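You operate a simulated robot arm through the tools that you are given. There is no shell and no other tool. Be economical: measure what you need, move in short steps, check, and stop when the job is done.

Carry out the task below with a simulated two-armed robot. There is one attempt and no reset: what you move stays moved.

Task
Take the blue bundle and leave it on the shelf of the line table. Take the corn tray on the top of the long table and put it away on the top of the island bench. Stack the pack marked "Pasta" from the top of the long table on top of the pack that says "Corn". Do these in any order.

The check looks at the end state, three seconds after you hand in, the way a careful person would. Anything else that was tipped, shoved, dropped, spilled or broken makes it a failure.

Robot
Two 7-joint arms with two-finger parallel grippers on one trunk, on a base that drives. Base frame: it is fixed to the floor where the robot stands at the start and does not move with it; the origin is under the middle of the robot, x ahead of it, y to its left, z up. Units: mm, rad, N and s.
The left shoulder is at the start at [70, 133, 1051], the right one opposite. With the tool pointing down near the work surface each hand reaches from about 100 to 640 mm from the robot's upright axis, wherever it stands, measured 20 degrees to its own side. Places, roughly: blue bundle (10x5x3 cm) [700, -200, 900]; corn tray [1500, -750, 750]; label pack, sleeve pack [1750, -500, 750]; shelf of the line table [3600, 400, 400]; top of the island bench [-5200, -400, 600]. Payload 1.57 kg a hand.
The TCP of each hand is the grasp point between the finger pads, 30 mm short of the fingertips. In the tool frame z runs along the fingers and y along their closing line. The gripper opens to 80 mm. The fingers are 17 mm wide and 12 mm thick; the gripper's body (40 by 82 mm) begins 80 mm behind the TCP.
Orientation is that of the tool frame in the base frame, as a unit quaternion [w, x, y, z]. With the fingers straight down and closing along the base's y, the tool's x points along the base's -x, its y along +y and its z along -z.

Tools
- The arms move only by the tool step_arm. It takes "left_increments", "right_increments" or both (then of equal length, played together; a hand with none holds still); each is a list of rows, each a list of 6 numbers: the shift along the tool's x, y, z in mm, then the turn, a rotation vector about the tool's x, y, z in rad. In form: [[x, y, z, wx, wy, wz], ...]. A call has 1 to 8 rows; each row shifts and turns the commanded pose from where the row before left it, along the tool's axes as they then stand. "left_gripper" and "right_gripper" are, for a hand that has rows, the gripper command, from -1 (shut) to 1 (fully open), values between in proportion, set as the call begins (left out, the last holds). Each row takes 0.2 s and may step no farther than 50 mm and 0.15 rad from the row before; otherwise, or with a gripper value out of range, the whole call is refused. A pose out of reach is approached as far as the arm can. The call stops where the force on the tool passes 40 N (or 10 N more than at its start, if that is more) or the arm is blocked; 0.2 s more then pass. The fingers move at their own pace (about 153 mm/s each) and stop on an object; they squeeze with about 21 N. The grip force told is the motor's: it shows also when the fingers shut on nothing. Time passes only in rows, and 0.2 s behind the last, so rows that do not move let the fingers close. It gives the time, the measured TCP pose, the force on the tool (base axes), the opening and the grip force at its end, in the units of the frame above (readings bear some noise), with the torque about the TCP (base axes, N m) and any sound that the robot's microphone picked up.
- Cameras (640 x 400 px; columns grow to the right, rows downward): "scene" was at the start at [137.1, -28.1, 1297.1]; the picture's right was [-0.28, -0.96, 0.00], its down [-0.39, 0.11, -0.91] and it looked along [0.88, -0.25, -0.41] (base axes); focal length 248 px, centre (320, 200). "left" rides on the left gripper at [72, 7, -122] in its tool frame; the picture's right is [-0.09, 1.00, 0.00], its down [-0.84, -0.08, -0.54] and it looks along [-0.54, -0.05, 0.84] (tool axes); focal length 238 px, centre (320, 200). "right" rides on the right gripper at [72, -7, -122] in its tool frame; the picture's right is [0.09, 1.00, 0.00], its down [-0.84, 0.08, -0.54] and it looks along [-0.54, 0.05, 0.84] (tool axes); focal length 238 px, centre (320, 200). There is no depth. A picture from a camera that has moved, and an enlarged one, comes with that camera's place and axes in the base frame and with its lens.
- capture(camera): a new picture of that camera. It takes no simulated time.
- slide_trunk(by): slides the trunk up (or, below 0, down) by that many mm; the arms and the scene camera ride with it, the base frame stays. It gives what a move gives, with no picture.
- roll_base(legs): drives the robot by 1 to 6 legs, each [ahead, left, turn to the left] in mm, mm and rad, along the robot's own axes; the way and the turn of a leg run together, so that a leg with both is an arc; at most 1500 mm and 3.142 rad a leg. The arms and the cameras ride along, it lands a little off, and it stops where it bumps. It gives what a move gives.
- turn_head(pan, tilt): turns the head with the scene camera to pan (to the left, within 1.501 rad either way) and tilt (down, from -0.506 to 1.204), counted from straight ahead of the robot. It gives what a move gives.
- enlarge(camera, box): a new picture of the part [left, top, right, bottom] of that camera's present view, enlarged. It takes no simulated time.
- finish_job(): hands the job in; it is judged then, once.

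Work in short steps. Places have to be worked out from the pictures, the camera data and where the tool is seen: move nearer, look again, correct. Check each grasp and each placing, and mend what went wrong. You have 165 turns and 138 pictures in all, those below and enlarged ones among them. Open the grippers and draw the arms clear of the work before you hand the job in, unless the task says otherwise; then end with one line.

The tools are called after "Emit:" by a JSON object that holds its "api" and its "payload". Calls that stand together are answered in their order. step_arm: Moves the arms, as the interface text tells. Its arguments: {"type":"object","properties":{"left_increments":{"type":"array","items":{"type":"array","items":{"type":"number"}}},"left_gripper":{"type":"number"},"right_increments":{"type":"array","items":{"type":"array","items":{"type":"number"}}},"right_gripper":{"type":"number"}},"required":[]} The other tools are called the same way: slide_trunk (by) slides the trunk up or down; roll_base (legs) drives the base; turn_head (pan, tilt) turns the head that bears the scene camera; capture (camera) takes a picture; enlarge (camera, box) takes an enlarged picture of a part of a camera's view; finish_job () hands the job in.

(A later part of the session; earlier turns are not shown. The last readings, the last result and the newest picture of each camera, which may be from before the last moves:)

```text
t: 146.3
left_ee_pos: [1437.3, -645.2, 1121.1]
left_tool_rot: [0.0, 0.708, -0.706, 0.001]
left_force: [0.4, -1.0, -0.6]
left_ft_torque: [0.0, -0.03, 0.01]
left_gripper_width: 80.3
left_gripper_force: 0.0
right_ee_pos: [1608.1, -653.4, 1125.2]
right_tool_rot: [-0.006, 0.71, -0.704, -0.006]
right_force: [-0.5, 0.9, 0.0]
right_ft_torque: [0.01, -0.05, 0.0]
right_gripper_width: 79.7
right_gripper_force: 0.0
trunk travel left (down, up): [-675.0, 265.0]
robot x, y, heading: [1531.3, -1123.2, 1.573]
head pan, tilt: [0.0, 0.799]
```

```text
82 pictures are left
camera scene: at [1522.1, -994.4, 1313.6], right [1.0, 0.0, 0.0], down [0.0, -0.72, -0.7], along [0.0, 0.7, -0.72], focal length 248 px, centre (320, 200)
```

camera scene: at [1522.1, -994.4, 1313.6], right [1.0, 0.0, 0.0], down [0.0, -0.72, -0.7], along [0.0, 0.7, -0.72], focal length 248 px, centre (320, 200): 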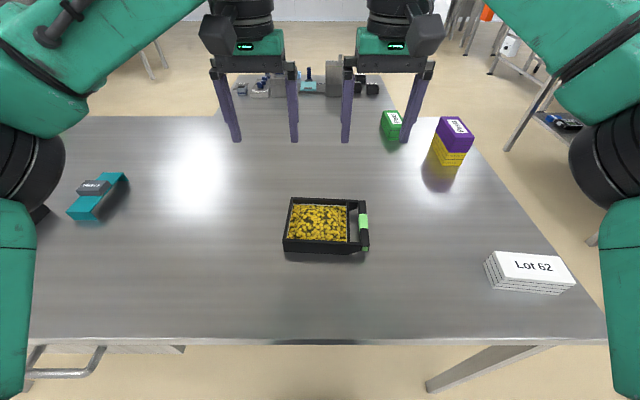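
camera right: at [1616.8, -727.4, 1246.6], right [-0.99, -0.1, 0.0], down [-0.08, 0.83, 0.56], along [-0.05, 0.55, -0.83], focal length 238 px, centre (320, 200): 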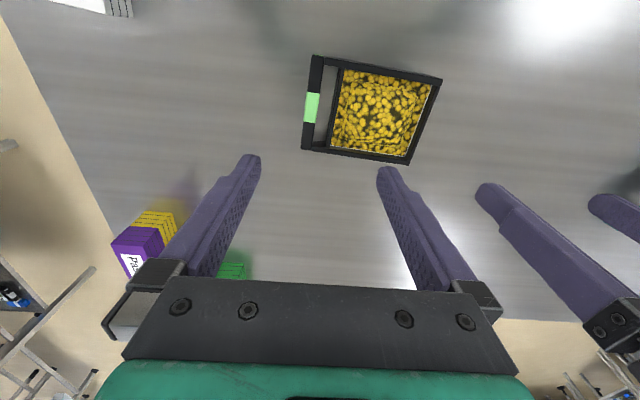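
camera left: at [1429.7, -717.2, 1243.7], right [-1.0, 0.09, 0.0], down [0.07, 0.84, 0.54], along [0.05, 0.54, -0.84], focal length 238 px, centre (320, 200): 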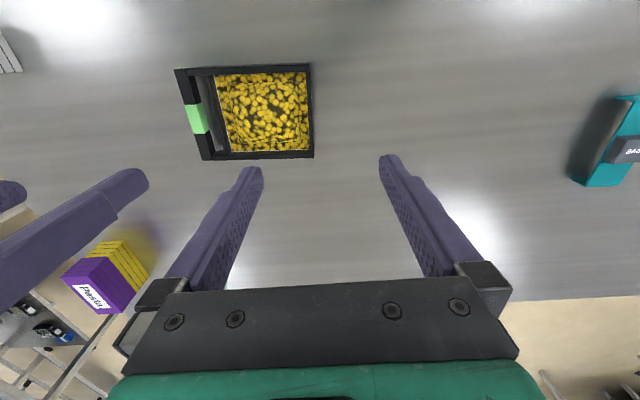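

The tray is yawed ~0.055 rad clockwise. Wall centre ≈[1452,-640], bar centre ≈[1620,-651]. I set narrow openings, align yaw and come down to look closer.

Emit:
{"api": "step_arm", "payload": {"left_increments": [[0, -15, 30, 0, 0, 0.055], [0, 0, 40, 0, 0, 0], [0, 0, 40, 0, 0, 0], [0, 0, 35, 0, 0, 0], [0, 0, 0, 0, 0, 0]], "right_increments": [[0, -10, 30, 0, 0, 0.055], [0, 0, 40, 0, 0, 0], [0, 0, 40, 0, 0, 0], [0, 0, 35, 0, 0, 0], [0, 0, 0, 0, 0, 0]], "left_gripper": -0.35, "right_gripper": -0.25}}

Emit:
{"api": "capture", "payload": {"camera": "left"}}

Emit:
{"api": "capture", "payload": {"camera": "right"}}

Emit:
{"api": "enlarge", "payload": {"camera": "scene", "box": [240, 160, 420, 273]}}

```text
t: 147.5
left_ee_pos: [1455.2, -647.7, 975.1]
left_tool_rot: [0.001, -0.688, 0.726, 0.0]
left_force: [0.5, -0.1, 0.5]
left_ft_torque: [0.02, 0.01, 0.01]
left_gripper_width: 26.1
left_gripper_force: 0.1
right_ee_pos: [1619.8, -653.3, 978.8]
right_tool_rot: [0.006, -0.69, 0.723, 0.009]
right_force: [-0.2, -0.6, -0.8]
right_ft_torque: [0.03, 0.01, 0.0]
right_gripper_width: 29.9
right_gripper_force: 0.0
trunk travel left (down, up): [-675.0, 265.0]
robot x, y, heading: [1528.9, -1125.8, 1.575]
head pan, tilt: [0.0, 0.799]
```

```text
81 pictures are left
camera left: at [1443.2, -718.7, 1097.5], right [-0.99, 0.14, 0.0], down [0.12, 0.83, 0.54], along [0.08, 0.54, -0.84], focal length 238 px, centre (320, 200)
```

left: 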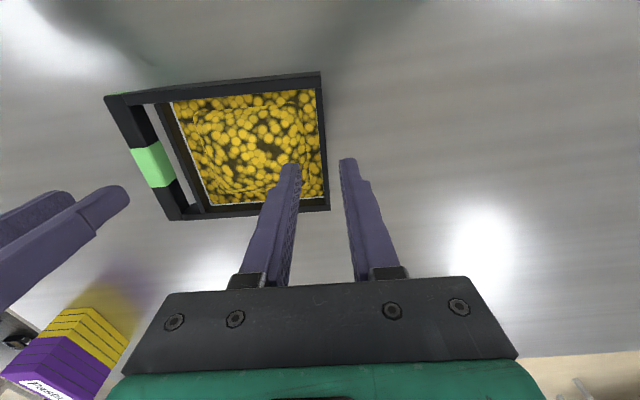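

```text
80 pictures are left
camera right: at [1625.5, -727.9, 1100.1], right [-1.0, -0.05, 0.0], down [-0.04, 0.83, 0.56], along [-0.03, 0.56, -0.83], focal length 238 px, centre (320, 200)
```

right: 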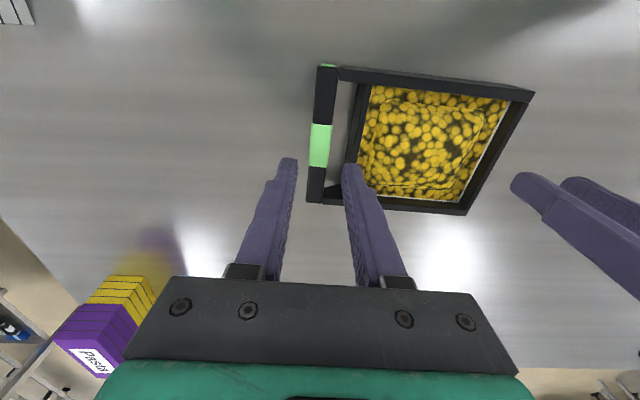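

```text
3.54 times, centred on (330, 216) of scene
camera zoom: at [1524.7, -996.3, 1313.9], right [1.0, 0.0, 0.0], down [0.0, -0.72, -0.7], along [0.0, 0.7, -0.72], focal length 877 px, centre (285, 142)
```

zoom: 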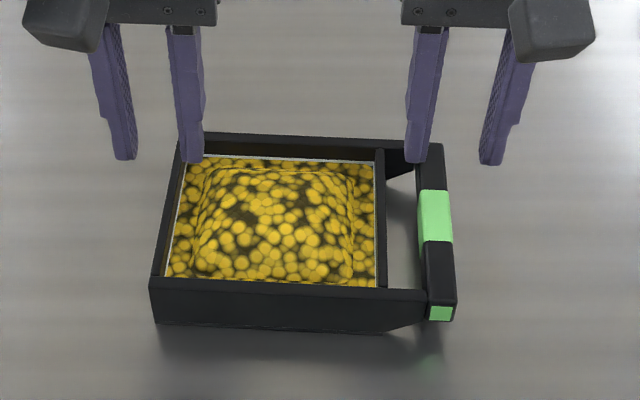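

Left: wall is ~3.5 mm toward −x of the finger midline. For the right I need the bar/gap widths precisely, so I enlarge.

Emit:
{"api": "enlarge", "payload": {"camera": "right", "box": [270, 60, 398, 220]}}

Emit:
{"api": "enlarge", "payload": {"camera": "left", "box": [256, 60, 384, 220]}}

```text
2.50 times, centred on (334, 140) of right
camera zoom: at [1625.5, -727.9, 1100.1], right [-1.0, -0.05, 0.0], down [-0.04, 0.83, 0.56], along [-0.03, 0.56, -0.83], focal length 596 px, centre (285, 350)
```

zoom: 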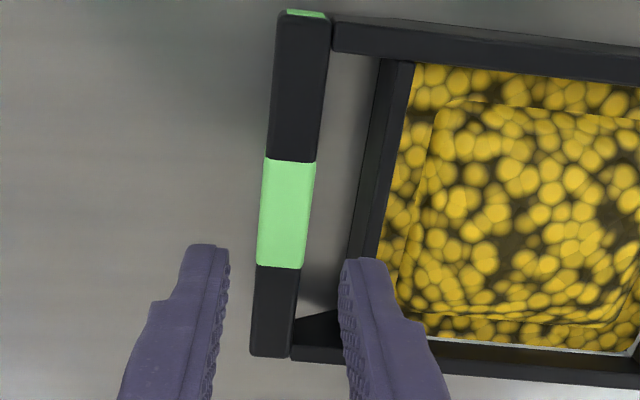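

```text
2.50 times, centred on (320, 140) of left
camera zoom: at [1443.2, -718.7, 1097.5], right [-0.99, 0.14, 0.0], down [0.12, 0.83, 0.54], along [0.08, 0.54, -0.84], focal length 596 px, centre (320, 350)
```

zoom: 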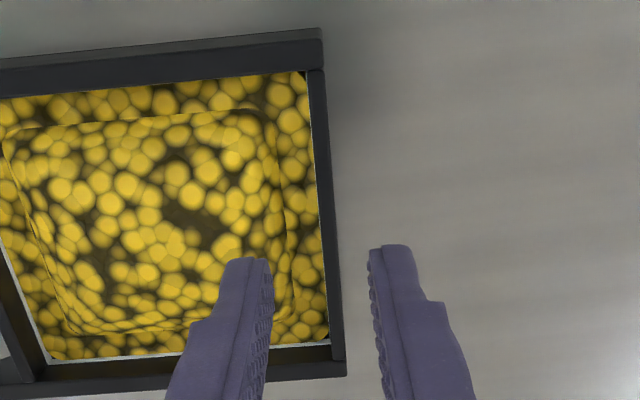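

Corrections: left −1.7 mm in x, right −0.9 mm in x. Narrow left to 18 mm, right to 26 mm, and descend to just above the rim for a check.

Emit:
{"api": "step_arm", "payload": {"left_increments": [[0, 1.7, 15, 0, 0, 0], [0, 0, 15, 0, 0, 0], [0, 0, 12, 0, 0, 0], [0, 0, 0, 0, 0, 0]], "right_increments": [[0, 0.9, 15, 0, 0, 0], [0, 0, 15, 0, 0, 0], [0, 0, 12, 0, 0, 0], [0, 0, 0, 0, 0, 0]], "left_gripper": -0.55, "right_gripper": -0.35}}

Emit:
{"api": "enlarge", "payload": {"camera": "right", "box": [256, 90, 384, 218]}}

Emit:
{"api": "enlarge", "payload": {"camera": "left", "box": [256, 90, 384, 218]}}

```text
t: 148.5
left_ee_pos: [1454.0, -647.8, 933.2]
left_tool_rot: [0.0, -0.688, 0.726, -0.001]
left_force: [-0.2, 0.6, 0.2]
left_ft_torque: [-0.04, 0.04, -0.03]
left_gripper_width: 18.0
left_gripper_force: 0.1
right_ee_pos: [1621.0, -651.2, 937.6]
right_tool_rot: [0.007, -0.69, 0.724, 0.008]
right_force: [-0.3, 0.4, -1.0]
right_ft_torque: [0.01, 0.0, -0.02]
right_gripper_width: 26.1
right_gripper_force: 0.0
trunk travel left (down, up): [-675.0, 265.0]
robot x, y, heading: [1525.7, -1123.1, 1.573]
head pan, tilt: [0.0, 0.799]
```

```text
3.12 times, centred on (320, 154) of right
camera zoom: at [1625.8, -726.3, 1058.6], right [-1.0, -0.05, 0.0], down [-0.04, 0.83, 0.56], along [-0.03, 0.56, -0.83], focal length 745 px, centre (320, 344)
```

zoom: 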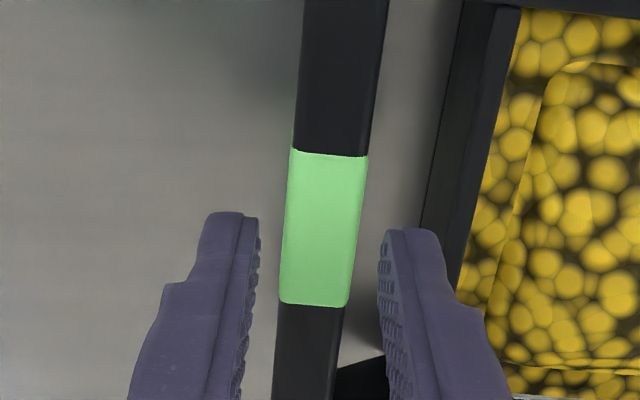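

```text
3.12 times, centred on (320, 154) of left
camera zoom: at [1442.9, -718.9, 1055.8], right [-0.99, 0.14, 0.0], down [0.12, 0.83, 0.54], along [0.08, 0.54, -0.84], focal length 745 px, centre (320, 344)
```

zoom: 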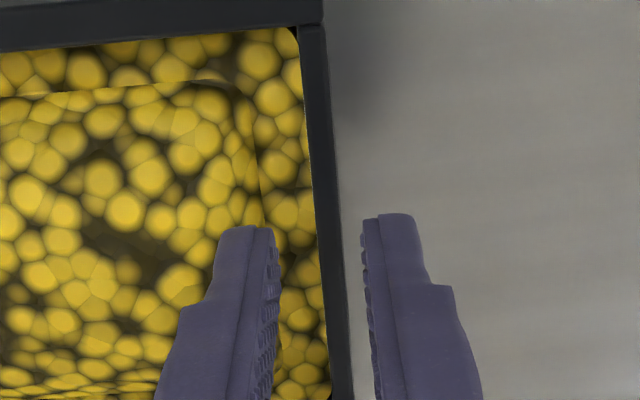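

Right is centred; left needs another ~1.7 mm. Then descend to grasp depths (left TCP 915, right TCP 904).

Emit:
{"api": "step_arm", "payload": {"left_increments": [[0, 1.7, 5, 0, 0, 0], [0, 0, 5, 0, 0, 0], [0, 0, 5, 0, 0, 0], [0, 0, 3, 0, 0, 0], [0, 0, 0, 0, 0, 0]], "right_increments": [[0, 0, 9, 0, 0, 0], [0, 0, 9, 0, 0, 0], [0, 0, 9, 0, 0, 0], [0, 0, 6, 0, 0, 0], [0, 0, 0, 0, 0, 0]]}}

Emit:
{"api": "enlarge", "payload": {"camera": "right", "box": [224, 80, 416, 240]}}

Emit:
{"api": "enlarge", "payload": {"camera": "left", "box": [224, 80, 416, 240]}}

```text
t: 149.7
left_ee_pos: [1452.1, -647.6, 916.1]
left_tool_rot: [0.0, -0.689, 0.725, -0.001]
left_force: [-0.2, 0.1, 0.8]
left_ft_torque: [-0.02, 0.01, 0.02]
left_gripper_width: 17.9
left_gripper_force: 0.0
right_ee_pos: [1621.9, -649.7, 905.8]
right_tool_rot: [0.006, -0.69, 0.724, 0.008]
right_force: [0.0, 0.3, -0.3]
right_ft_torque: [0.01, 0.03, 0.01]
right_gripper_width: 26.2
right_gripper_force: 0.1
trunk travel left (down, up): [-675.0, 265.0]
robot x, y, heading: [1525.2, -1120.6, 1.569]
head pan, tilt: [0.0, 0.799]
```

```text
2.50 times, centred on (320, 160) of right
camera zoom: at [1626.0, -725.4, 1027.1], right [-1.0, -0.05, 0.0], down [-0.04, 0.83, 0.56], along [-0.03, 0.56, -0.83], focal length 596 px, centre (320, 300)
```

zoom: 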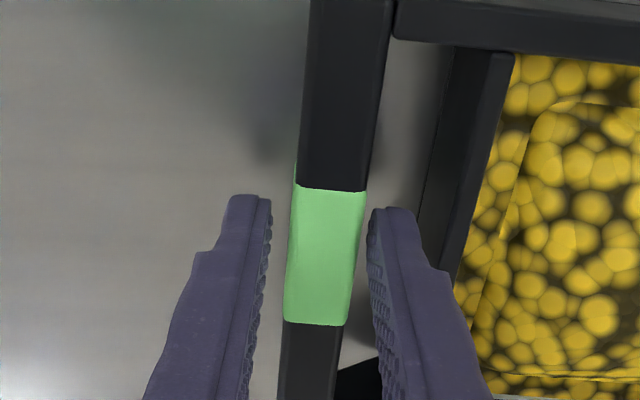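

```text
2.50 times, centred on (320, 160) of left
camera zoom: at [1441.0, -719.0, 1038.4], right [-0.99, 0.14, 0.0], down [0.12, 0.83, 0.54], along [0.08, 0.54, -0.84], focal length 596 px, centre (320, 300)
```

zoom: 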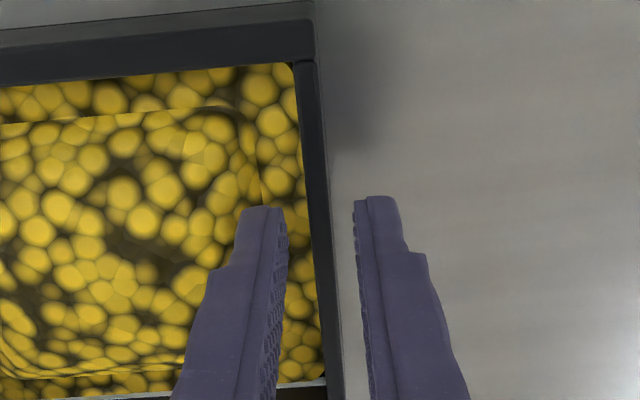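

Both straddle cleanly without contact. Lower left 3 mm more, then close both grippers.

Emit:
{"api": "step_arm", "payload": {"left_increments": [[0, 0, 1.5, 0, 0, 0], [0, 0, 1.5, 0, 0, 0], [0, 0, 0, 0, 0, 0]]}}

Emit:
{"api": "step_arm", "payload": {"left_increments": [[0, 0, 0, 0, 0, 0], [0, 0, 0, 0, 0, 0], [0, 0, 0, 0, 0, 0]], "right_increments": [[0, 0, 0, 0, 0, 0], [0, 0, 0, 0, 0, 0], [0, 0, 0, 0, 0, 0]], "left_gripper": -1, "right_gripper": -1}}

```text
t: 150.5
left_ee_pos: [1452.4, -645.9, 913.7]
left_tool_rot: [-0.001, -0.688, 0.726, -0.001]
left_force: [0.0, 0.6, -0.4]
left_ft_torque: [-0.01, 0.04, -0.02]
left_gripper_width: 18.2
left_gripper_force: 0.0
right_ee_pos: [1621.5, -650.0, 906.2]
right_tool_rot: [0.006, -0.69, 0.724, 0.007]
right_force: [-0.4, -0.7, -0.6]
right_ft_torque: [0.01, -0.01, 0.03]
right_gripper_width: 26.1
right_gripper_force: 0.0
trunk travel left (down, up): [-675.0, 265.0]
robot x, y, heading: [1527.7, -1121.2, 1.569]
head pan, tilt: [0.0, 0.799]
```

```text
t: 151.3
left_ee_pos: [1453.9, -647.1, 913.4]
left_tool_rot: [0.0, -0.687, 0.726, -0.001]
left_force: [4.4, -1.3, 0.5]
left_ft_torque: [0.04, -0.11, -0.02]
left_gripper_width: 5.9
left_gripper_force: 20.8
right_ee_pos: [1621.3, -650.1, 906.8]
right_tool_rot: [0.005, -0.69, 0.724, 0.008]
right_force: [-4.3, 2.7, 0.5]
right_ft_torque: [-0.02, 0.04, -0.21]
right_gripper_width: 17.7
right_gripper_force: 21.0
trunk travel left (down, up): [-675.0, 265.0]
robot x, y, heading: [1529.4, -1123.6, 1.572]
head pan, tilt: [0.0, 0.799]
```

Both hold (5.9 mm wall, 17.7 mm bar). Lift using the trunk so both hands rise together.

Emit:
{"api": "slide_trunk", "payload": {"by": 15}}

Emit:
{"api": "capture", "payload": {"camera": "scene"}}

```text
t: 151.9
left_ee_pos: [1453.3, -647.5, 926.8]
left_tool_rot: [0.0, -0.688, 0.726, -0.001]
left_force: [7.6, -1.8, -0.4]
left_ft_torque: [-0.15, -0.18, -0.06]
left_gripper_width: 5.7
left_gripper_force: 20.6
right_ee_pos: [1620.7, -649.2, 922.2]
right_tool_rot: [0.005, -0.691, 0.723, 0.009]
right_force: [-6.6, 2.0, -1.1]
right_ft_torque: [0.08, 0.09, -0.24]
right_gripper_width: 18.0
right_gripper_force: 21.1
trunk travel left (down, up): [-690.0, 250.0]
robot x, y, heading: [1530.7, -1121.3, 1.575]
head pan, tilt: [0.0, 0.799]
```

```text
72 pictures are left
camera scene: at [1525.1, -995.1, 1328.8], right [1.0, 0.0, 0.0], down [0.0, -0.72, -0.7], along [0.0, 0.7, -0.72], focal length 248 px, centre (320, 200)
```

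scene: 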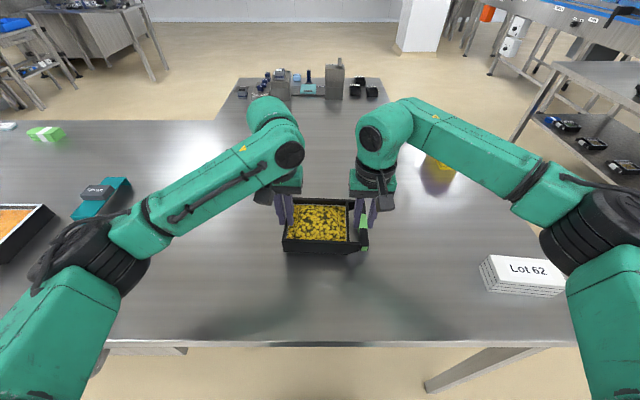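

The tray is up and level. Raise more, back away from the table and look toward −x for the route.

Emit:
{"api": "slide_trunk", "payload": {"by": 120}}

Emit:
{"api": "roll_base", "payload": {"legs": [[-350, 0, 0]]}}

Emit:
{"api": "turn_head", "payload": {"pan": 1.45, "tilt": 0.2}}

Emit:
{"api": "capture", "payload": {"camera": "scene"}}

Emit:
{"api": "turn_head", "payload": {"pan": 0.0, "tilt": 0.8}}

Emit:
{"api": "capture", "payload": {"camera": "scene"}}

```text
t: 153.4
left_ee_pos: [1451.8, -647.4, 1048.3]
left_tool_rot: [0.0, -0.689, 0.725, -0.001]
left_force: [11.7, -2.3, -1.2]
left_ft_torque: [-0.11, -0.26, -0.06]
left_gripper_width: 5.6
left_gripper_force: 20.8
right_ee_pos: [1621.9, -649.4, 1041.3]
right_tool_rot: [0.005, -0.691, 0.723, 0.008]
right_force: [-11.1, 2.5, -1.1]
right_ft_torque: [0.06, 0.21, -0.22]
right_gripper_width: 17.5
right_gripper_force: 21.4
trunk travel left (down, up): [-810.0, 130.0]
robot x, y, heading: [1526.3, -1122.6, 1.573]
head pan, tilt: [0.0, 0.799]
```

```text
t: 155.7
left_ee_pos: [1454.8, -995.4, 1046.2]
left_tool_rot: [-0.002, -0.687, 0.727, -0.001]
left_force: [16.4, -1.8, -2.3]
left_ft_torque: [-0.04, -0.39, -0.06]
left_gripper_width: 5.7
left_gripper_force: 20.7
right_ee_pos: [1623.1, -998.8, 1040.2]
right_tool_rot: [0.004, -0.689, 0.725, 0.008]
right_force: [-15.7, 2.5, -1.2]
right_ft_torque: [-0.02, 0.3, -0.21]
right_gripper_width: 17.9
right_gripper_force: 21.7
trunk travel left (down, up): [-810.0, 130.0]
robot x, y, heading: [1527.0, -1472.3, 1.569]
head pan, tilt: [0.0, 0.799]
```

```text
t: 157.2
left_ee_pos: [1454.8, -996.9, 1047.9]
left_tool_rot: [0.0, -0.686, 0.727, -0.001]
left_force: [0.6, -1.5, -0.7]
left_ft_torque: [-0.09, -0.02, -0.04]
left_gripper_width: 5.7
left_gripper_force: 20.9
right_ee_pos: [1622.1, -999.5, 1039.8]
right_tool_rot: [0.005, -0.689, 0.725, 0.009]
right_force: [-1.2, 2.2, -1.6]
right_ft_torque: [0.05, -0.05, -0.2]
right_gripper_width: 17.8
right_gripper_force: 20.8
trunk travel left (down, up): [-810.0, 130.0]
robot x, y, heading: [1527.7, -1473.1, 1.57]
head pan, tilt: [1.45, 0.201]
```

```text
71 pictures are left
camera scene: at [1433.1, -1413.7, 1502.4], right [0.12, 0.99, 0.0], down [0.2, -0.03, -0.98], along [-0.97, 0.12, -0.2], focal length 248 px, centre (320, 200)
```

scene: 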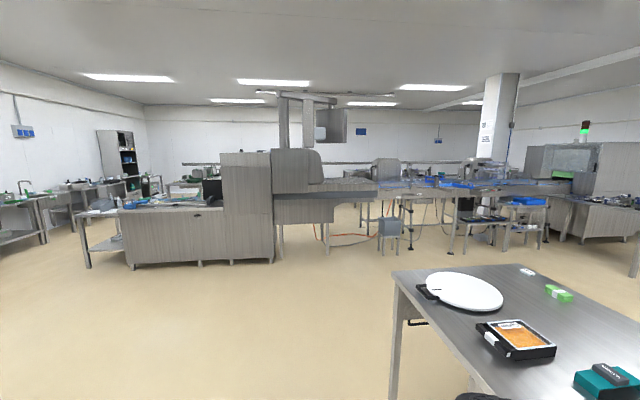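

```text
t: 158.8
left_ee_pos: [1454.0, -996.3, 1048.2]
left_tool_rot: [-0.001, -0.686, 0.728, 0.0]
left_force: [1.5, -1.3, -1.7]
left_ft_torque: [-0.13, -0.05, -0.01]
left_gripper_width: 5.8
left_gripper_force: 20.5
right_ee_pos: [1622.7, -1001.8, 1040.3]
right_tool_rot: [0.005, -0.689, 0.725, 0.009]
right_force: [-2.1, 2.0, -1.1]
right_ft_torque: [0.06, -0.01, -0.22]
right_gripper_width: 17.9
right_gripper_force: 20.7
trunk travel left (down, up): [-810.0, 130.0]
robot x, y, heading: [1521.0, -1473.2, 1.572]
head pan, tilt: [0.0, 0.799]
```

```text
70 pictures are left
camera scene: at [1525.6, -1344.6, 1448.8], right [1.0, 0.0, 0.0], down [0.0, -0.72, -0.7], along [0.0, 0.7, -0.72], focal length 248 px, centre (320, 200)
```

scene: 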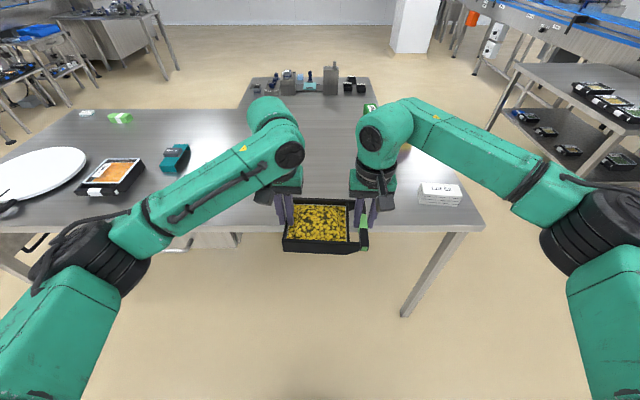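

Tray is level and secure. Toward −x a counter/conveyor line at x≈−1800…−2500 stands between me and the island bench, so I turn to −x, drive partway and look for the passage.

Emit:
{"api": "roll_base", "payload": {"legs": [[0, 0, 1.571], [1500, 0, 0], [300, 0, 0]]}}

Emit:
{"api": "turn_head", "payload": {"pan": 0.0, "tilt": 0.1}}

Emit:
{"api": "capture", "payload": {"camera": "scene"}}

```text
t: 171.9
left_ee_pos: [-761.8, -1676.5, 1048.3]
left_tool_rot: [0.0, 1.0, 0.002, 0.0]
left_force: [1.1, 2.8, -1.2]
left_ft_torque: [0.09, -0.06, -0.01]
left_gripper_width: 5.8
left_gripper_force: 21.3
right_ee_pos: [-769.6, -1508.1, 1042.1]
right_tool_rot: [0.002, 1.0, 0.006, -0.011]
right_force: [-1.1, -2.9, -1.2]
right_ft_torque: [-0.01, 0.03, -0.21]
right_gripper_width: 17.9
right_gripper_force: 21.1
trunk travel left (down, up): [-810.0, 130.0]
robot x, y, heading: [-293.4, -1571.6, -3.077]
head pan, tilt: [0.0, 0.799]
```

```text
t: 173.0
left_ee_pos: [-763.8, -1677.0, 1046.5]
left_tool_rot: [0.0, 1.0, 0.003, 0.001]
left_force: [1.6, 0.6, 0.4]
left_ft_torque: [-0.02, -0.04, -0.02]
left_gripper_width: 5.5
left_gripper_force: 21.1
right_ee_pos: [-771.5, -1508.1, 1040.4]
right_tool_rot: [0.002, 1.0, 0.007, -0.01]
right_force: [-2.0, -0.6, -2.2]
right_ft_torque: [0.08, 0.01, -0.22]
right_gripper_width: 17.7
right_gripper_force: 20.9
trunk travel left (down, up): [-810.0, 130.0]
robot x, y, heading: [-292.4, -1575.9, -3.08]
head pan, tilt: [0.0, 0.099]
```

```text
69 pictures are left
camera scene: at [-435.9, -1585.6, 1511.7], right [-0.06, 1.0, 0.0], down [0.1, 0.01, -0.99], along [-0.99, -0.06, -0.1], focal length 248 px, centre (320, 200)
```

scene: 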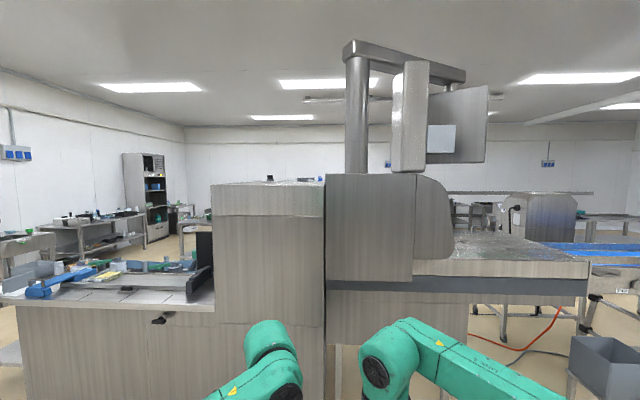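

The machine line blocks straight ahead; look at the left-hand gap.

Emit:
{"api": "turn_head", "payload": {"pan": 0.85, "tilt": 0.3}}

Emit:
{"api": "capture", "payload": {"camera": "scene"}}

Emit:
{"api": "turn_head", "payload": {"pan": -0.9, "tilt": 0.2}}

Emit:
{"api": "capture", "payload": {"camera": "scene"}}

```text
t: 174.2
left_ee_pos: [-762.6, -1676.6, 1047.7]
left_tool_rot: [0.001, 1.0, 0.003, 0.001]
left_force: [1.4, 0.1, -0.9]
left_ft_torque: [0.0, -0.13, -0.06]
left_gripper_width: 5.7
left_gripper_force: 21.4
right_ee_pos: [-770.8, -1509.2, 1041.5]
right_tool_rot: [0.002, 1.0, 0.006, -0.009]
right_force: [-1.3, 0.7, -1.4]
right_ft_torque: [0.05, 0.07, -0.15]
right_gripper_width: 17.7
right_gripper_force: 20.6
trunk travel left (down, up): [-810.0, 130.0]
robot x, y, heading: [-288.9, -1575.4, -3.081]
head pan, tilt: [0.85, 0.3]
```

```text
68 pictures are left
camera scene: at [-401.8, -1653.7, 1493.1], right [-0.79, 0.61, 0.0], down [0.18, 0.23, -0.96], along [-0.59, -0.75, -0.3], focal length 248 px, centre (320, 200)
```

scene: 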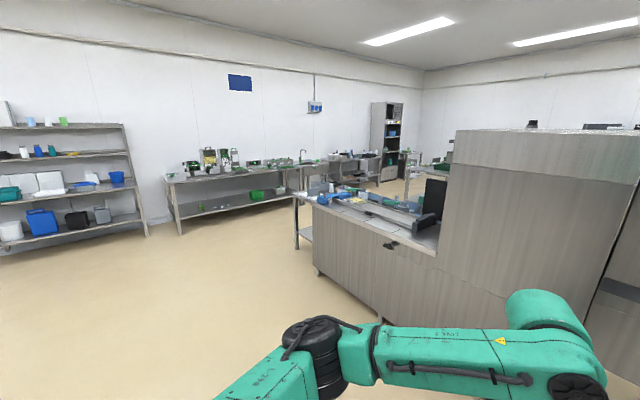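

```text
t: 175.9
left_ee_pos: [-762.9, -1676.7, 1047.6]
left_tool_rot: [0.0, 1.0, 0.003, 0.002]
left_force: [1.5, 0.0, -1.5]
left_ft_torque: [0.01, -0.01, -0.03]
left_gripper_width: 5.8
left_gripper_force: 21.2
right_ee_pos: [-771.1, -1509.1, 1041.7]
right_tool_rot: [0.003, 1.0, 0.006, -0.01]
right_force: [-1.8, -0.7, -2.2]
right_ft_torque: [0.02, 0.05, -0.23]
right_gripper_width: 17.7
right_gripper_force: 21.3
trunk travel left (down, up): [-810.0, 130.0]
robot x, y, heading: [-290.6, -1572.1, -3.08]
head pan, tilt: [-0.901, 0.201]
```

```text
67 pictures are left
camera scene: at [-406.7, -1510.7, 1502.4], right [0.74, 0.67, 0.0], down [0.13, -0.15, -0.98], along [-0.65, 0.73, -0.2], focal length 248 px, centre (320, 200)
```

scene: 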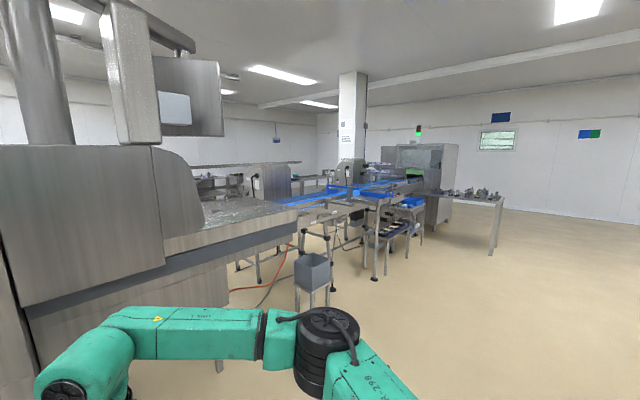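

The passage is the ~1.3 m gap on the −y side, between the counter's end (y≈−3400, small table to ≈−4000) and the wall bench (y≈−5300). I strafe down to y≈−4620 and look along −x.

Emit:
{"api": "roll_base", "payload": {"legs": [[0, 0, -0.06], [0, 1500, 0], [0, 1500, 0]]}}

Emit:
{"api": "turn_head", "payload": {"pan": 0.0, "tilt": 0.3}}

Emit:
{"api": "capture", "payload": {"camera": "scene"}}

```text
t: 191.0
left_ee_pos: [-780.1, -4683.1, 1048.4]
left_tool_rot: [0.0, 1.0, -0.026, 0.001]
left_force: [2.1, 0.7, -0.2]
left_ft_torque: [0.01, -0.04, -0.03]
left_gripper_width: 5.9
left_gripper_force: 20.9
right_ee_pos: [-778.0, -4513.9, 1041.3]
right_tool_rot: [0.003, 1.0, -0.022, -0.01]
right_force: [-1.7, -0.1, -1.5]
right_ft_torque: [0.05, 0.06, -0.2]
right_gripper_width: 17.6
right_gripper_force: 21.5
trunk travel left (down, up): [-810.0, 130.0]
robot x, y, heading: [-304.2, -4607.3, -3.141]
head pan, tilt: [-0.901, 0.201]
```

```text
t: 192.2
left_ee_pos: [-779.9, -4683.8, 1047.4]
left_tool_rot: [0.0, 1.0, -0.026, 0.001]
left_force: [1.7, 0.5, -0.9]
left_ft_torque: [0.01, -0.1, -0.02]
left_gripper_width: 5.7
left_gripper_force: 20.8
right_ee_pos: [-777.9, -4514.1, 1040.9]
right_tool_rot: [0.002, 1.0, -0.023, -0.009]
right_force: [-0.9, 0.5, -0.8]
right_ft_torque: [0.07, 0.01, -0.18]
right_gripper_width: 18.0
right_gripper_force: 20.9
trunk travel left (down, up): [-810.0, 130.0]
robot x, y, heading: [-306.8, -4604.8, -3.139]
head pan, tilt: [0.0, 0.3]
```

```text
66 pictures are left
camera scene: at [-449.5, -4609.6, 1493.1], right [0.0, 1.0, 0.0], down [0.3, 0.0, -0.96], along [-0.96, 0.0, -0.3], focal length 248 px, centre (320, 200)
```

scene: 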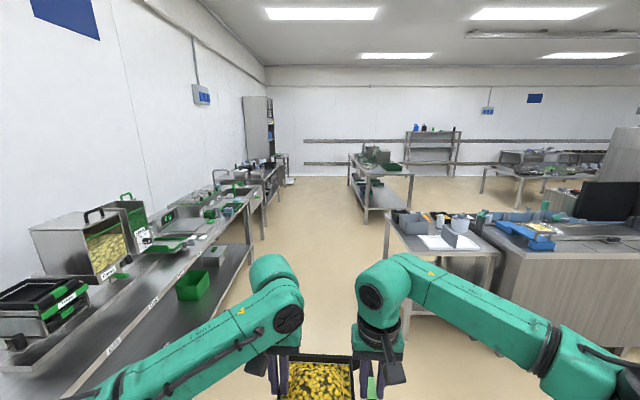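

The corridor is clear. I drive ahead to x≈−3170 and look toward the island bench on the right.

Emit:
{"api": "roll_base", "payload": {"legs": [[1500, 0, 0], [1370, 0, 0]]}}

Emit:
{"api": "turn_head", "payload": {"pan": -0.9, "tilt": 0.3}}

Emit:
{"api": "capture", "payload": {"camera": "scene"}}

```text
t: 206.0
left_ee_pos: [-3641.2, -4732.5, 1047.1]
left_tool_rot: [0.0, 1.0, -0.013, 0.0]
left_force: [0.4, 0.1, -0.7]
left_ft_torque: [-0.04, -0.07, -0.02]
left_gripper_width: 5.7
left_gripper_force: 20.5
right_ee_pos: [-3641.1, -4564.6, 1039.7]
right_tool_rot: [0.002, 1.0, -0.01, -0.009]
right_force: [-1.3, -0.6, -0.6]
right_ft_torque: [0.05, 0.05, -0.18]
right_gripper_width: 17.9
right_gripper_force: 20.7
trunk travel left (down, up): [-810.0, 130.0]
robot x, y, heading: [-3165.9, -4645.6, -3.111]
head pan, tilt: [0.0, 0.3]
```

```text
t: 207.2
left_ee_pos: [-3640.4, -4732.1, 1048.3]
left_tool_rot: [0.0, 1.0, -0.013, 0.001]
left_force: [1.0, 0.4, -0.5]
left_ft_torque: [0.02, -0.06, 0.0]
left_gripper_width: 5.9
left_gripper_force: 20.9
right_ee_pos: [-3641.9, -4564.6, 1041.3]
right_tool_rot: [0.003, 1.0, -0.011, -0.01]
right_force: [-1.0, 0.2, -1.2]
right_ft_torque: [0.1, 0.03, -0.14]
right_gripper_width: 17.6
right_gripper_force: 20.8
trunk travel left (down, up): [-810.0, 130.0]
robot x, y, heading: [-3166.3, -4643.7, -3.112]
head pan, tilt: [-0.901, 0.3]
```

```text
65 pictures are left
camera scene: at [-3278.9, -4577.9, 1493.1], right [0.76, 0.64, 0.0], down [0.19, -0.23, -0.96], along [-0.62, 0.73, -0.3], focal length 248 px, centre (320, 200)
```

scene: 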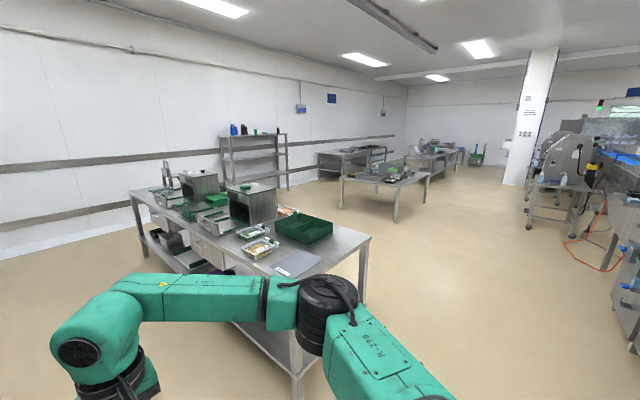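

The island bench spans x −5730…−4770, y −1050…400. I strafe toward it past the near table's corner, then diagonally closer, and look.

Emit:
{"api": "roll_base", "payload": {"legs": [[0, 0, -0.03], [0, -1500, 0], [0, -750, 0], [600, -1300, 0], [0, -350, 0]]}}

Emit:
{"api": "turn_head", "payload": {"pan": 0.0, "tilt": 0.4}}

Emit:
{"api": "capture", "payload": {"camera": "scene"}}

```text
t: 227.3
left_ee_pos: [-4153.1, -786.6, 1047.8]
left_tool_rot: [-0.001, 0.999, -0.044, 0.001]
left_force: [0.9, 0.2, -1.5]
left_ft_torque: [0.0, 0.02, 0.01]
left_gripper_width: 5.6
left_gripper_force: 21.3
right_ee_pos: [-4144.2, -619.7, 1040.3]
right_tool_rot: [0.002, 0.999, -0.041, -0.01]
right_force: [-1.0, 0.0, -1.3]
right_ft_torque: [0.09, -0.07, -0.2]
right_gripper_width: 17.8
right_gripper_force: 21.4
trunk travel left (down, up): [-810.0, 130.0]
robot x, y, heading: [-3674.4, -731.4, 3.109]
head pan, tilt: [-0.901, 0.3]
```

```text
t: 228.5
left_ee_pos: [-4152.7, -786.1, 1048.5]
left_tool_rot: [0.0, 0.999, -0.045, 0.001]
left_force: [0.3, 0.3, -0.9]
left_ft_torque: [-0.04, -0.12, 0.03]
left_gripper_width: 5.7
left_gripper_force: 20.5
right_ee_pos: [-4144.5, -618.8, 1040.4]
right_tool_rot: [0.002, 0.999, -0.042, -0.009]
right_force: [-1.1, 0.6, -2.0]
right_ft_torque: [0.1, 0.07, -0.16]
right_gripper_width: 17.6
right_gripper_force: 21.2
trunk travel left (down, up): [-810.0, 130.0]
robot x, y, heading: [-3674.3, -727.0, 3.101]
head pan, tilt: [0.0, 0.4]
```

```text
64 pictures are left
camera scene: at [-3818.5, -726.8, 1483.8], right [0.03, 1.0, 0.0], down [0.39, -0.01, -0.92], along [-0.92, 0.03, -0.39], focal length 248 px, centre (320, 200)
```

scene: 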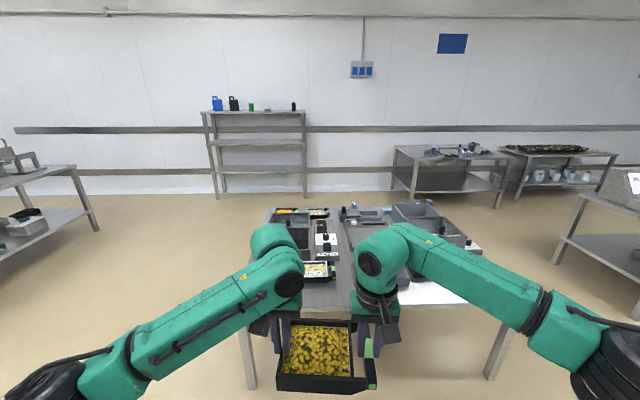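

Bench top z≈590, near edge x≈−4690. I rotate aside briefly so the arms don't block the view of the free space on top.

Emit:
{"api": "roll_base", "payload": {"legs": [[-100, 0, 0], [0, 0, 1.2]]}}

Emit:
{"api": "turn_head", "payload": {"pan": -1.3, "tilt": 0.6}}

Emit:
{"api": "capture", "payload": {"camera": "scene"}}

```text
t: 232.6
left_ee_pos: [-3698.9, -1199.1, 1048.4]
left_tool_rot: [0.0, 0.852, 0.524, 0.001]
left_force: [-0.9, -0.4, -1.3]
left_ft_torque: [0.04, -0.03, 0.02]
left_gripper_width: 5.7
left_gripper_force: 21.2
right_ee_pos: [-3851.1, -1128.7, 1040.5]
right_tool_rot: [0.008, 0.85, 0.527, -0.007]
right_force: [-0.2, -2.2, -1.2]
right_ft_torque: [-0.01, 0.04, -0.15]
right_gripper_width: 17.6
right_gripper_force: 21.0
trunk travel left (down, up): [-810.0, 130.0]
robot x, y, heading: [-3571.6, -730.8, -1.987]
head pan, tilt: [0.0, 0.4]
```

```text
t: 234.1
left_ee_pos: [-3698.2, -1198.8, 1048.0]
left_tool_rot: [0.0, 0.852, 0.523, 0.0]
left_force: [0.2, 1.2, -1.8]
left_ft_torque: [0.11, -0.05, 0.01]
left_gripper_width: 5.9
left_gripper_force: 21.2
right_ee_pos: [-3850.9, -1128.2, 1041.4]
right_tool_rot: [0.008, 0.85, 0.527, -0.007]
right_force: [-0.2, -0.6, -1.9]
right_ft_torque: [-0.02, 0.07, -0.19]
right_gripper_width: 17.5
right_gripper_force: 20.9
trunk travel left (down, up): [-810.0, 130.0]
robot x, y, heading: [-3571.8, -728.9, -1.984]
head pan, tilt: [-1.3, 0.6]
```

```text
63 pictures are left
camera scene: at [-3684.3, -769.3, 1465.7], right [0.14, 0.99, 0.0], down [0.56, -0.08, -0.83], along [-0.82, 0.12, -0.56], focal length 248 px, centre (320, 200)
```

scene: 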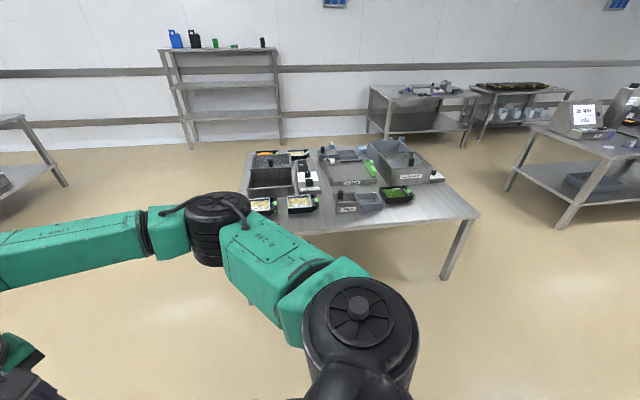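

Emit:
{"api": "enlarge", "payload": {"camera": "scene", "box": [230, 130, 490, 260]}}

```text
2.46 times, centred on (360, 195) of scene
camera zoom: at [-3684.3, -769.3, 1465.7], right [0.14, 0.99, 0.0], down [0.56, -0.08, -0.83], along [-0.82, 0.12, -0.56], focal length 610 px, centre (222, 212)
```

zoom: 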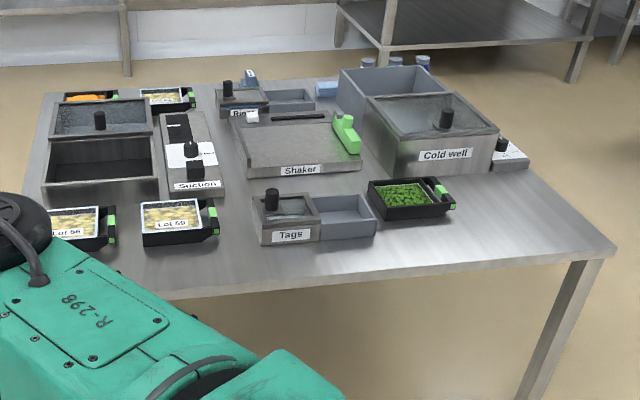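

Free space on the bench: near right corner, x −4700…−5000, y 60…290. Target tray centre ≈[−4850,185]. I turn back to face −x, strafe to y≈172 and approach.

Emit:
{"api": "roll_base", "payload": {"legs": [[0, 0, -1.157], [0, -903, 0], [550, 0, 0]]}}

Emit:
{"api": "turn_head", "payload": {"pan": 0.0, "tilt": 0.7}}

Emit:
{"api": "capture", "payload": {"camera": "scene"}}

```text
t: 244.5
left_ee_pos: [-4592.2, 106.2, 1048.1]
left_tool_rot: [0.0, 1.0, -0.031, 0.0]
left_force: [0.6, 0.7, -0.9]
left_ft_torque: [-0.02, 0.0, 0.01]
left_gripper_width: 5.7
left_gripper_force: 20.7
right_ee_pos: [-4587.8, 275.6, 1040.8]
right_tool_rot: [0.003, 1.0, -0.026, -0.01]
right_force: [0.0, -0.6, -0.8]
right_ft_torque: [0.05, -0.01, -0.16]
right_gripper_width: 17.7
right_gripper_force: 20.9
trunk travel left (down, up): [-810.0, 130.0]
robot x, y, heading: [-4112.5, 177.4, 3.137]
head pan, tilt: [-1.3, 0.6]
```

```text
t: 246.0
left_ee_pos: [-4594.4, 106.9, 1047.8]
left_tool_rot: [0.0, 1.0, -0.031, 0.001]
left_force: [2.1, 0.1, -0.8]
left_ft_torque: [-0.02, -0.05, 0.0]
left_gripper_width: 5.4
left_gripper_force: 20.4
right_ee_pos: [-4590.2, 275.9, 1041.0]
right_tool_rot: [0.003, 1.0, -0.026, -0.01]
right_force: [-1.2, -0.7, -2.0]
right_ft_torque: [0.06, 0.04, -0.14]
right_gripper_width: 17.5
right_gripper_force: 21.6
trunk travel left (down, up): [-810.0, 130.0]
robot x, y, heading: [-4115.3, 178.1, 3.134]
head pan, tilt: [0.0, 0.7]
```

```text
61 pictures are left
camera scene: at [-4253.9, 176.6, 1457.0], right [0.01, 1.0, 0.0], down [0.64, 0.0, -0.76], along [-0.76, 0.0, -0.64], focal length 248 px, centre (320, 200)
```

scene: 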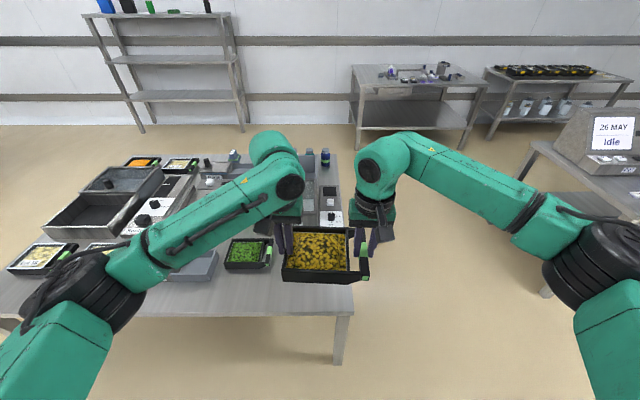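

Corner of the bench top ≈[−4665,290], z≈600; peas tray ends near y≈−20. Move ahead ~245 and left 26 so the tray lies between.

Emit:
{"api": "roll_base", "payload": {"legs": [[245, 26, 0]]}}

Emit:
{"api": "slide_trunk", "payload": {"by": -300}}

Emit:
{"api": "capture", "payload": {"camera": "scene"}}

```text
t: 247.8
left_ee_pos: [-4840.8, 83.7, 1049.3]
left_tool_rot: [0.001, 1.0, -0.031, 0.0]
left_force: [1.5, -0.2, -1.1]
left_ft_torque: [-0.01, -0.08, 0.0]
left_gripper_width: 5.7
left_gripper_force: 20.8
right_ee_pos: [-4836.7, 250.1, 1040.8]
right_tool_rot: [0.003, 1.0, -0.027, -0.011]
right_force: [0.0, 0.4, -0.7]
right_ft_torque: [0.07, 0.02, -0.15]
right_gripper_width: 17.7
right_gripper_force: 21.0
trunk travel left (down, up): [-810.0, 130.0]
robot x, y, heading: [-4365.8, 151.9, 3.133]
head pan, tilt: [0.0, 0.7]
```

```text
t: 250.8
left_ee_pos: [-4840.7, 83.7, 748.3]
left_tool_rot: [0.0, 1.0, -0.031, 0.001]
left_force: [1.4, -0.5, -1.5]
left_ft_torque: [-0.01, -0.07, 0.04]
left_gripper_width: 5.9
left_gripper_force: 20.6
right_ee_pos: [-4836.8, 251.5, 741.4]
right_tool_rot: [0.001, 1.0, -0.028, -0.01]
right_force: [-1.0, -0.2, -1.9]
right_ft_torque: [-0.01, -0.01, -0.17]
right_gripper_width: 17.6
right_gripper_force: 21.1
trunk travel left (down, up): [-510.0, 430.0]
robot x, y, heading: [-4364.0, 152.6, 3.135]
head pan, tilt: [0.0, 0.7]
```

```text
60 pictures are left
camera scene: at [-4501.7, 151.9, 1157.0], right [0.01, 1.0, 0.0], down [0.64, 0.0, -0.76], along [-0.76, 0.01, -0.64], focal length 248 px, centre (320, 200)
```

scene: 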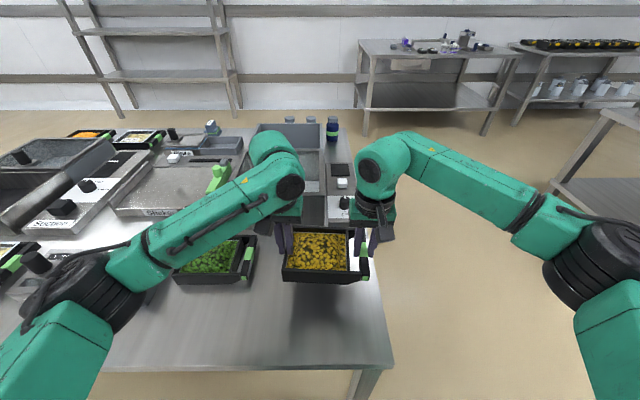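

Well placed over the free spot. Lower 65 mm, then small steps to contact.

Emit:
{"api": "slide_trunk", "payload": {"by": -65}}

Emit:
{"api": "capture", "payload": {"camera": "scene"}}

```text
t: 251.9
left_ee_pos: [-4841.1, 82.7, 682.6]
left_tool_rot: [0.0, 1.0, -0.032, 0.001]
left_force: [0.5, -0.2, -0.9]
left_ft_torque: [-0.05, -0.03, 0.01]
left_gripper_width: 5.6
left_gripper_force: 20.9
right_ee_pos: [-4837.5, 251.1, 676.0]
right_tool_rot: [0.002, 1.0, -0.028, -0.009]
right_force: [-0.9, 0.2, -2.2]
right_ft_torque: [0.08, -0.02, -0.13]
right_gripper_width: 17.8
right_gripper_force: 21.3
trunk travel left (down, up): [-445.0, 495.0]
robot x, y, heading: [-4362.1, 149.6, 3.139]
head pan, tilt: [0.0, 0.7]
```

```text
59 pictures are left
camera scene: at [-4501.5, 151.9, 1092.0], right [0.01, 1.0, 0.0], down [0.64, 0.0, -0.76], along [-0.76, 0.01, -0.64], focal length 248 px, centre (320, 200)
```

scene: 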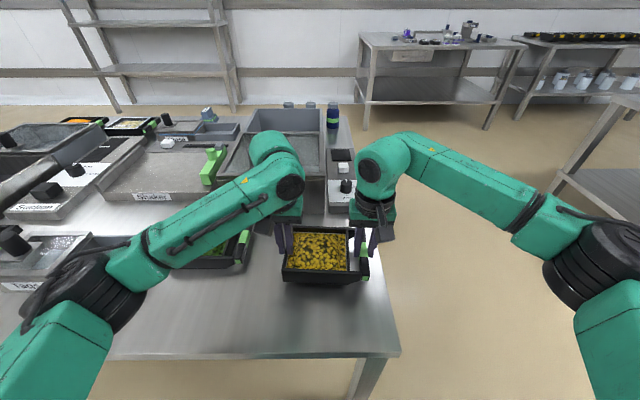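

Bottom is at ≈619; continue −13, then finer.

Emit:
{"api": "slide_trunk", "payload": {"by": -13}}

Emit:
{"api": "slide_trunk", "payload": {"by": -5}}

```text
t: 252.5
left_ee_pos: [-4840.7, 84.0, 670.7]
left_tool_rot: [0.001, 1.0, -0.031, 0.0]
left_force: [0.5, 0.4, -1.0]
left_ft_torque: [0.0, -0.02, 0.05]
left_gripper_width: 5.6
left_gripper_force: 20.6
right_ee_pos: [-4837.3, 250.9, 663.2]
right_tool_rot: [0.002, 1.0, -0.028, -0.009]
right_force: [-1.0, -0.2, -1.3]
right_ft_torque: [0.05, 0.01, -0.14]
right_gripper_width: 17.5
right_gripper_force: 21.3
trunk travel left (down, up): [-432.0, 508.0]
robot x, y, heading: [-4364.1, 153.5, 3.135]
head pan, tilt: [0.0, 0.7]
```

```text
t: 253.0
left_ee_pos: [-4841.9, 83.6, 663.8]
left_tool_rot: [0.0, 1.0, -0.031, 0.001]
left_force: [1.0, -0.5, -0.7]
left_ft_torque: [0.01, 0.0, 0.03]
left_gripper_width: 5.5
left_gripper_force: 20.6
right_ee_pos: [-4837.5, 251.2, 658.1]
right_tool_rot: [0.002, 1.0, -0.028, -0.01]
right_force: [-1.3, 0.3, -1.8]
right_ft_torque: [0.06, -0.01, -0.15]
right_gripper_width: 17.5
right_gripper_force: 20.7
trunk travel left (down, up): [-427.0, 513.0]
robot x, y, heading: [-4365.4, 154.0, 3.141]
head pan, tilt: [0.0, 0.7]
```

No contact yet; check the gap visually and keep lowering in small steps.

Emit:
{"api": "enlarge", "payload": {"camera": "scene", "box": [240, 200, 420, 312]}}

Emit:
{"api": "slide_trunk", "payload": {"by": -4}}

```text
3.56 times, centred on (330, 256) of scene
camera zoom: at [-4501.6, 151.9, 1074.0], right [0.01, 1.0, 0.0], down [0.64, 0.0, -0.76], along [-0.76, 0.01, -0.64], focal length 881 px, centre (284, 1)
```

zoom: 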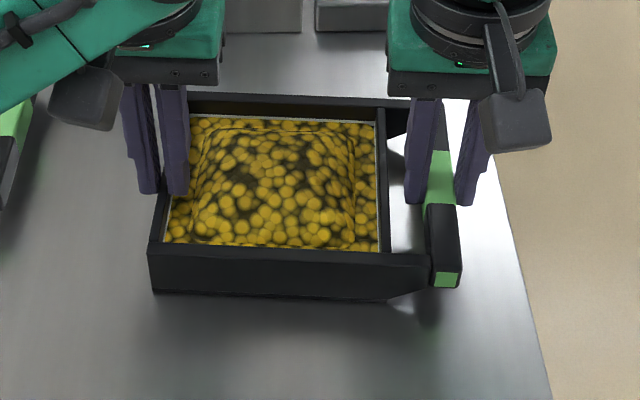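

```text
t: 253.5
left_ee_pos: [-4841.9, 84.0, 662.4]
left_tool_rot: [-0.001, 1.0, -0.03, -0.002]
left_force: [-3.5, -0.9, 9.9]
left_ft_torque: [-0.02, -0.39, 0.0]
left_gripper_width: 5.4
left_gripper_force: 20.5
right_ee_pos: [-4836.5, 251.2, 656.4]
right_tool_rot: [0.002, 1.0, -0.028, -0.012]
right_force: [-4.4, 1.9, 12.1]
right_ft_torque: [0.11, -0.28, -0.11]
right_gripper_width: 17.5
right_gripper_force: 21.1
trunk travel left (down, up): [-423.0, 517.0]
robot x, y, heading: [-4363.6, 150.4, 3.136]
head pan, tilt: [0.0, 0.7]
```

Both hands feel the table (10–12 N). Ease up 1 mm and open narrowly (left 18 mm, right 26 mm).

Emit:
{"api": "slide_trunk", "payload": {"by": 1}}

Emit:
{"api": "step_arm", "payload": {"left_increments": [[0, 0, 0, 0, 0, 0], [0, 0, 0, 0, 0, 0], [0, 0, 0, 0, 0, 0]], "right_increments": [[0, 0, 0, 0, 0, 0], [0, 0, 0, 0, 0, 0], [0, 0, 0, 0, 0, 0]], "left_gripper": -0.55, "right_gripper": -0.35}}

Emit:
{"api": "enlarge", "payload": {"camera": "scene", "box": [240, 200, 420, 312]}}

```text
t: 254.1
left_ee_pos: [-4841.8, 82.0, 663.4]
left_tool_rot: [0.0, 1.0, -0.031, -0.001]
left_force: [-4.2, -1.8, 7.9]
left_ft_torque: [-0.01, 0.61, 0.02]
left_gripper_width: 5.7
left_gripper_force: 20.8
right_ee_pos: [-4836.9, 251.6, 655.9]
right_tool_rot: [0.002, 1.0, -0.028, -0.011]
right_force: [-4.1, 1.5, 10.9]
right_ft_torque: [0.12, 0.49, -0.07]
right_gripper_width: 17.4
right_gripper_force: 20.9
trunk travel left (down, up): [-424.0, 516.0]
robot x, y, heading: [-4363.6, 151.7, 3.133]
head pan, tilt: [0.0, 0.7]
```

```text
t: 254.8
left_ee_pos: [-4840.5, 82.2, 661.9]
left_tool_rot: [0.0, 1.0, -0.031, 0.001]
left_force: [1.0, 0.9, 0.1]
left_ft_torque: [0.0, 0.01, 0.0]
left_gripper_width: 18.1
left_gripper_force: 0.0
right_ee_pos: [-4836.3, 251.4, 655.6]
right_tool_rot: [0.001, 1.0, -0.028, -0.01]
right_force: [0.3, 0.6, 0.1]
right_ft_torque: [-0.01, 0.01, 0.0]
right_gripper_width: 25.9
right_gripper_force: 0.0
trunk travel left (down, up): [-424.0, 516.0]
robot x, y, heading: [-4364.6, 153.5, 3.139]
head pan, tilt: [0.0, 0.7]
```

```text
3.56 times, centred on (330, 256) of scene
camera zoom: at [-4501.3, 151.9, 1071.0], right [0.01, 1.0, 0.0], down [0.64, 0.0, -0.76], along [-0.76, 0.01, -0.64], focal length 881 px, centre (284, 1)
```

zoom: 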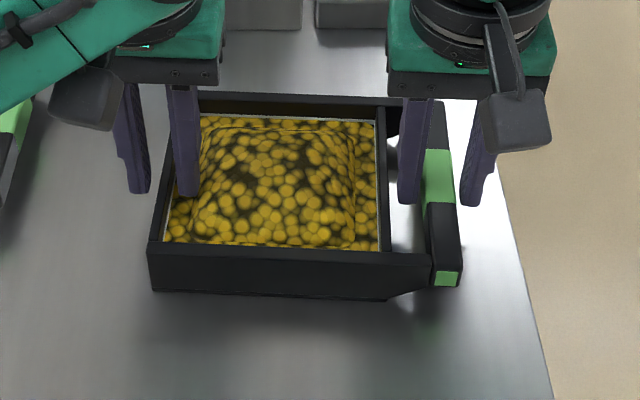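

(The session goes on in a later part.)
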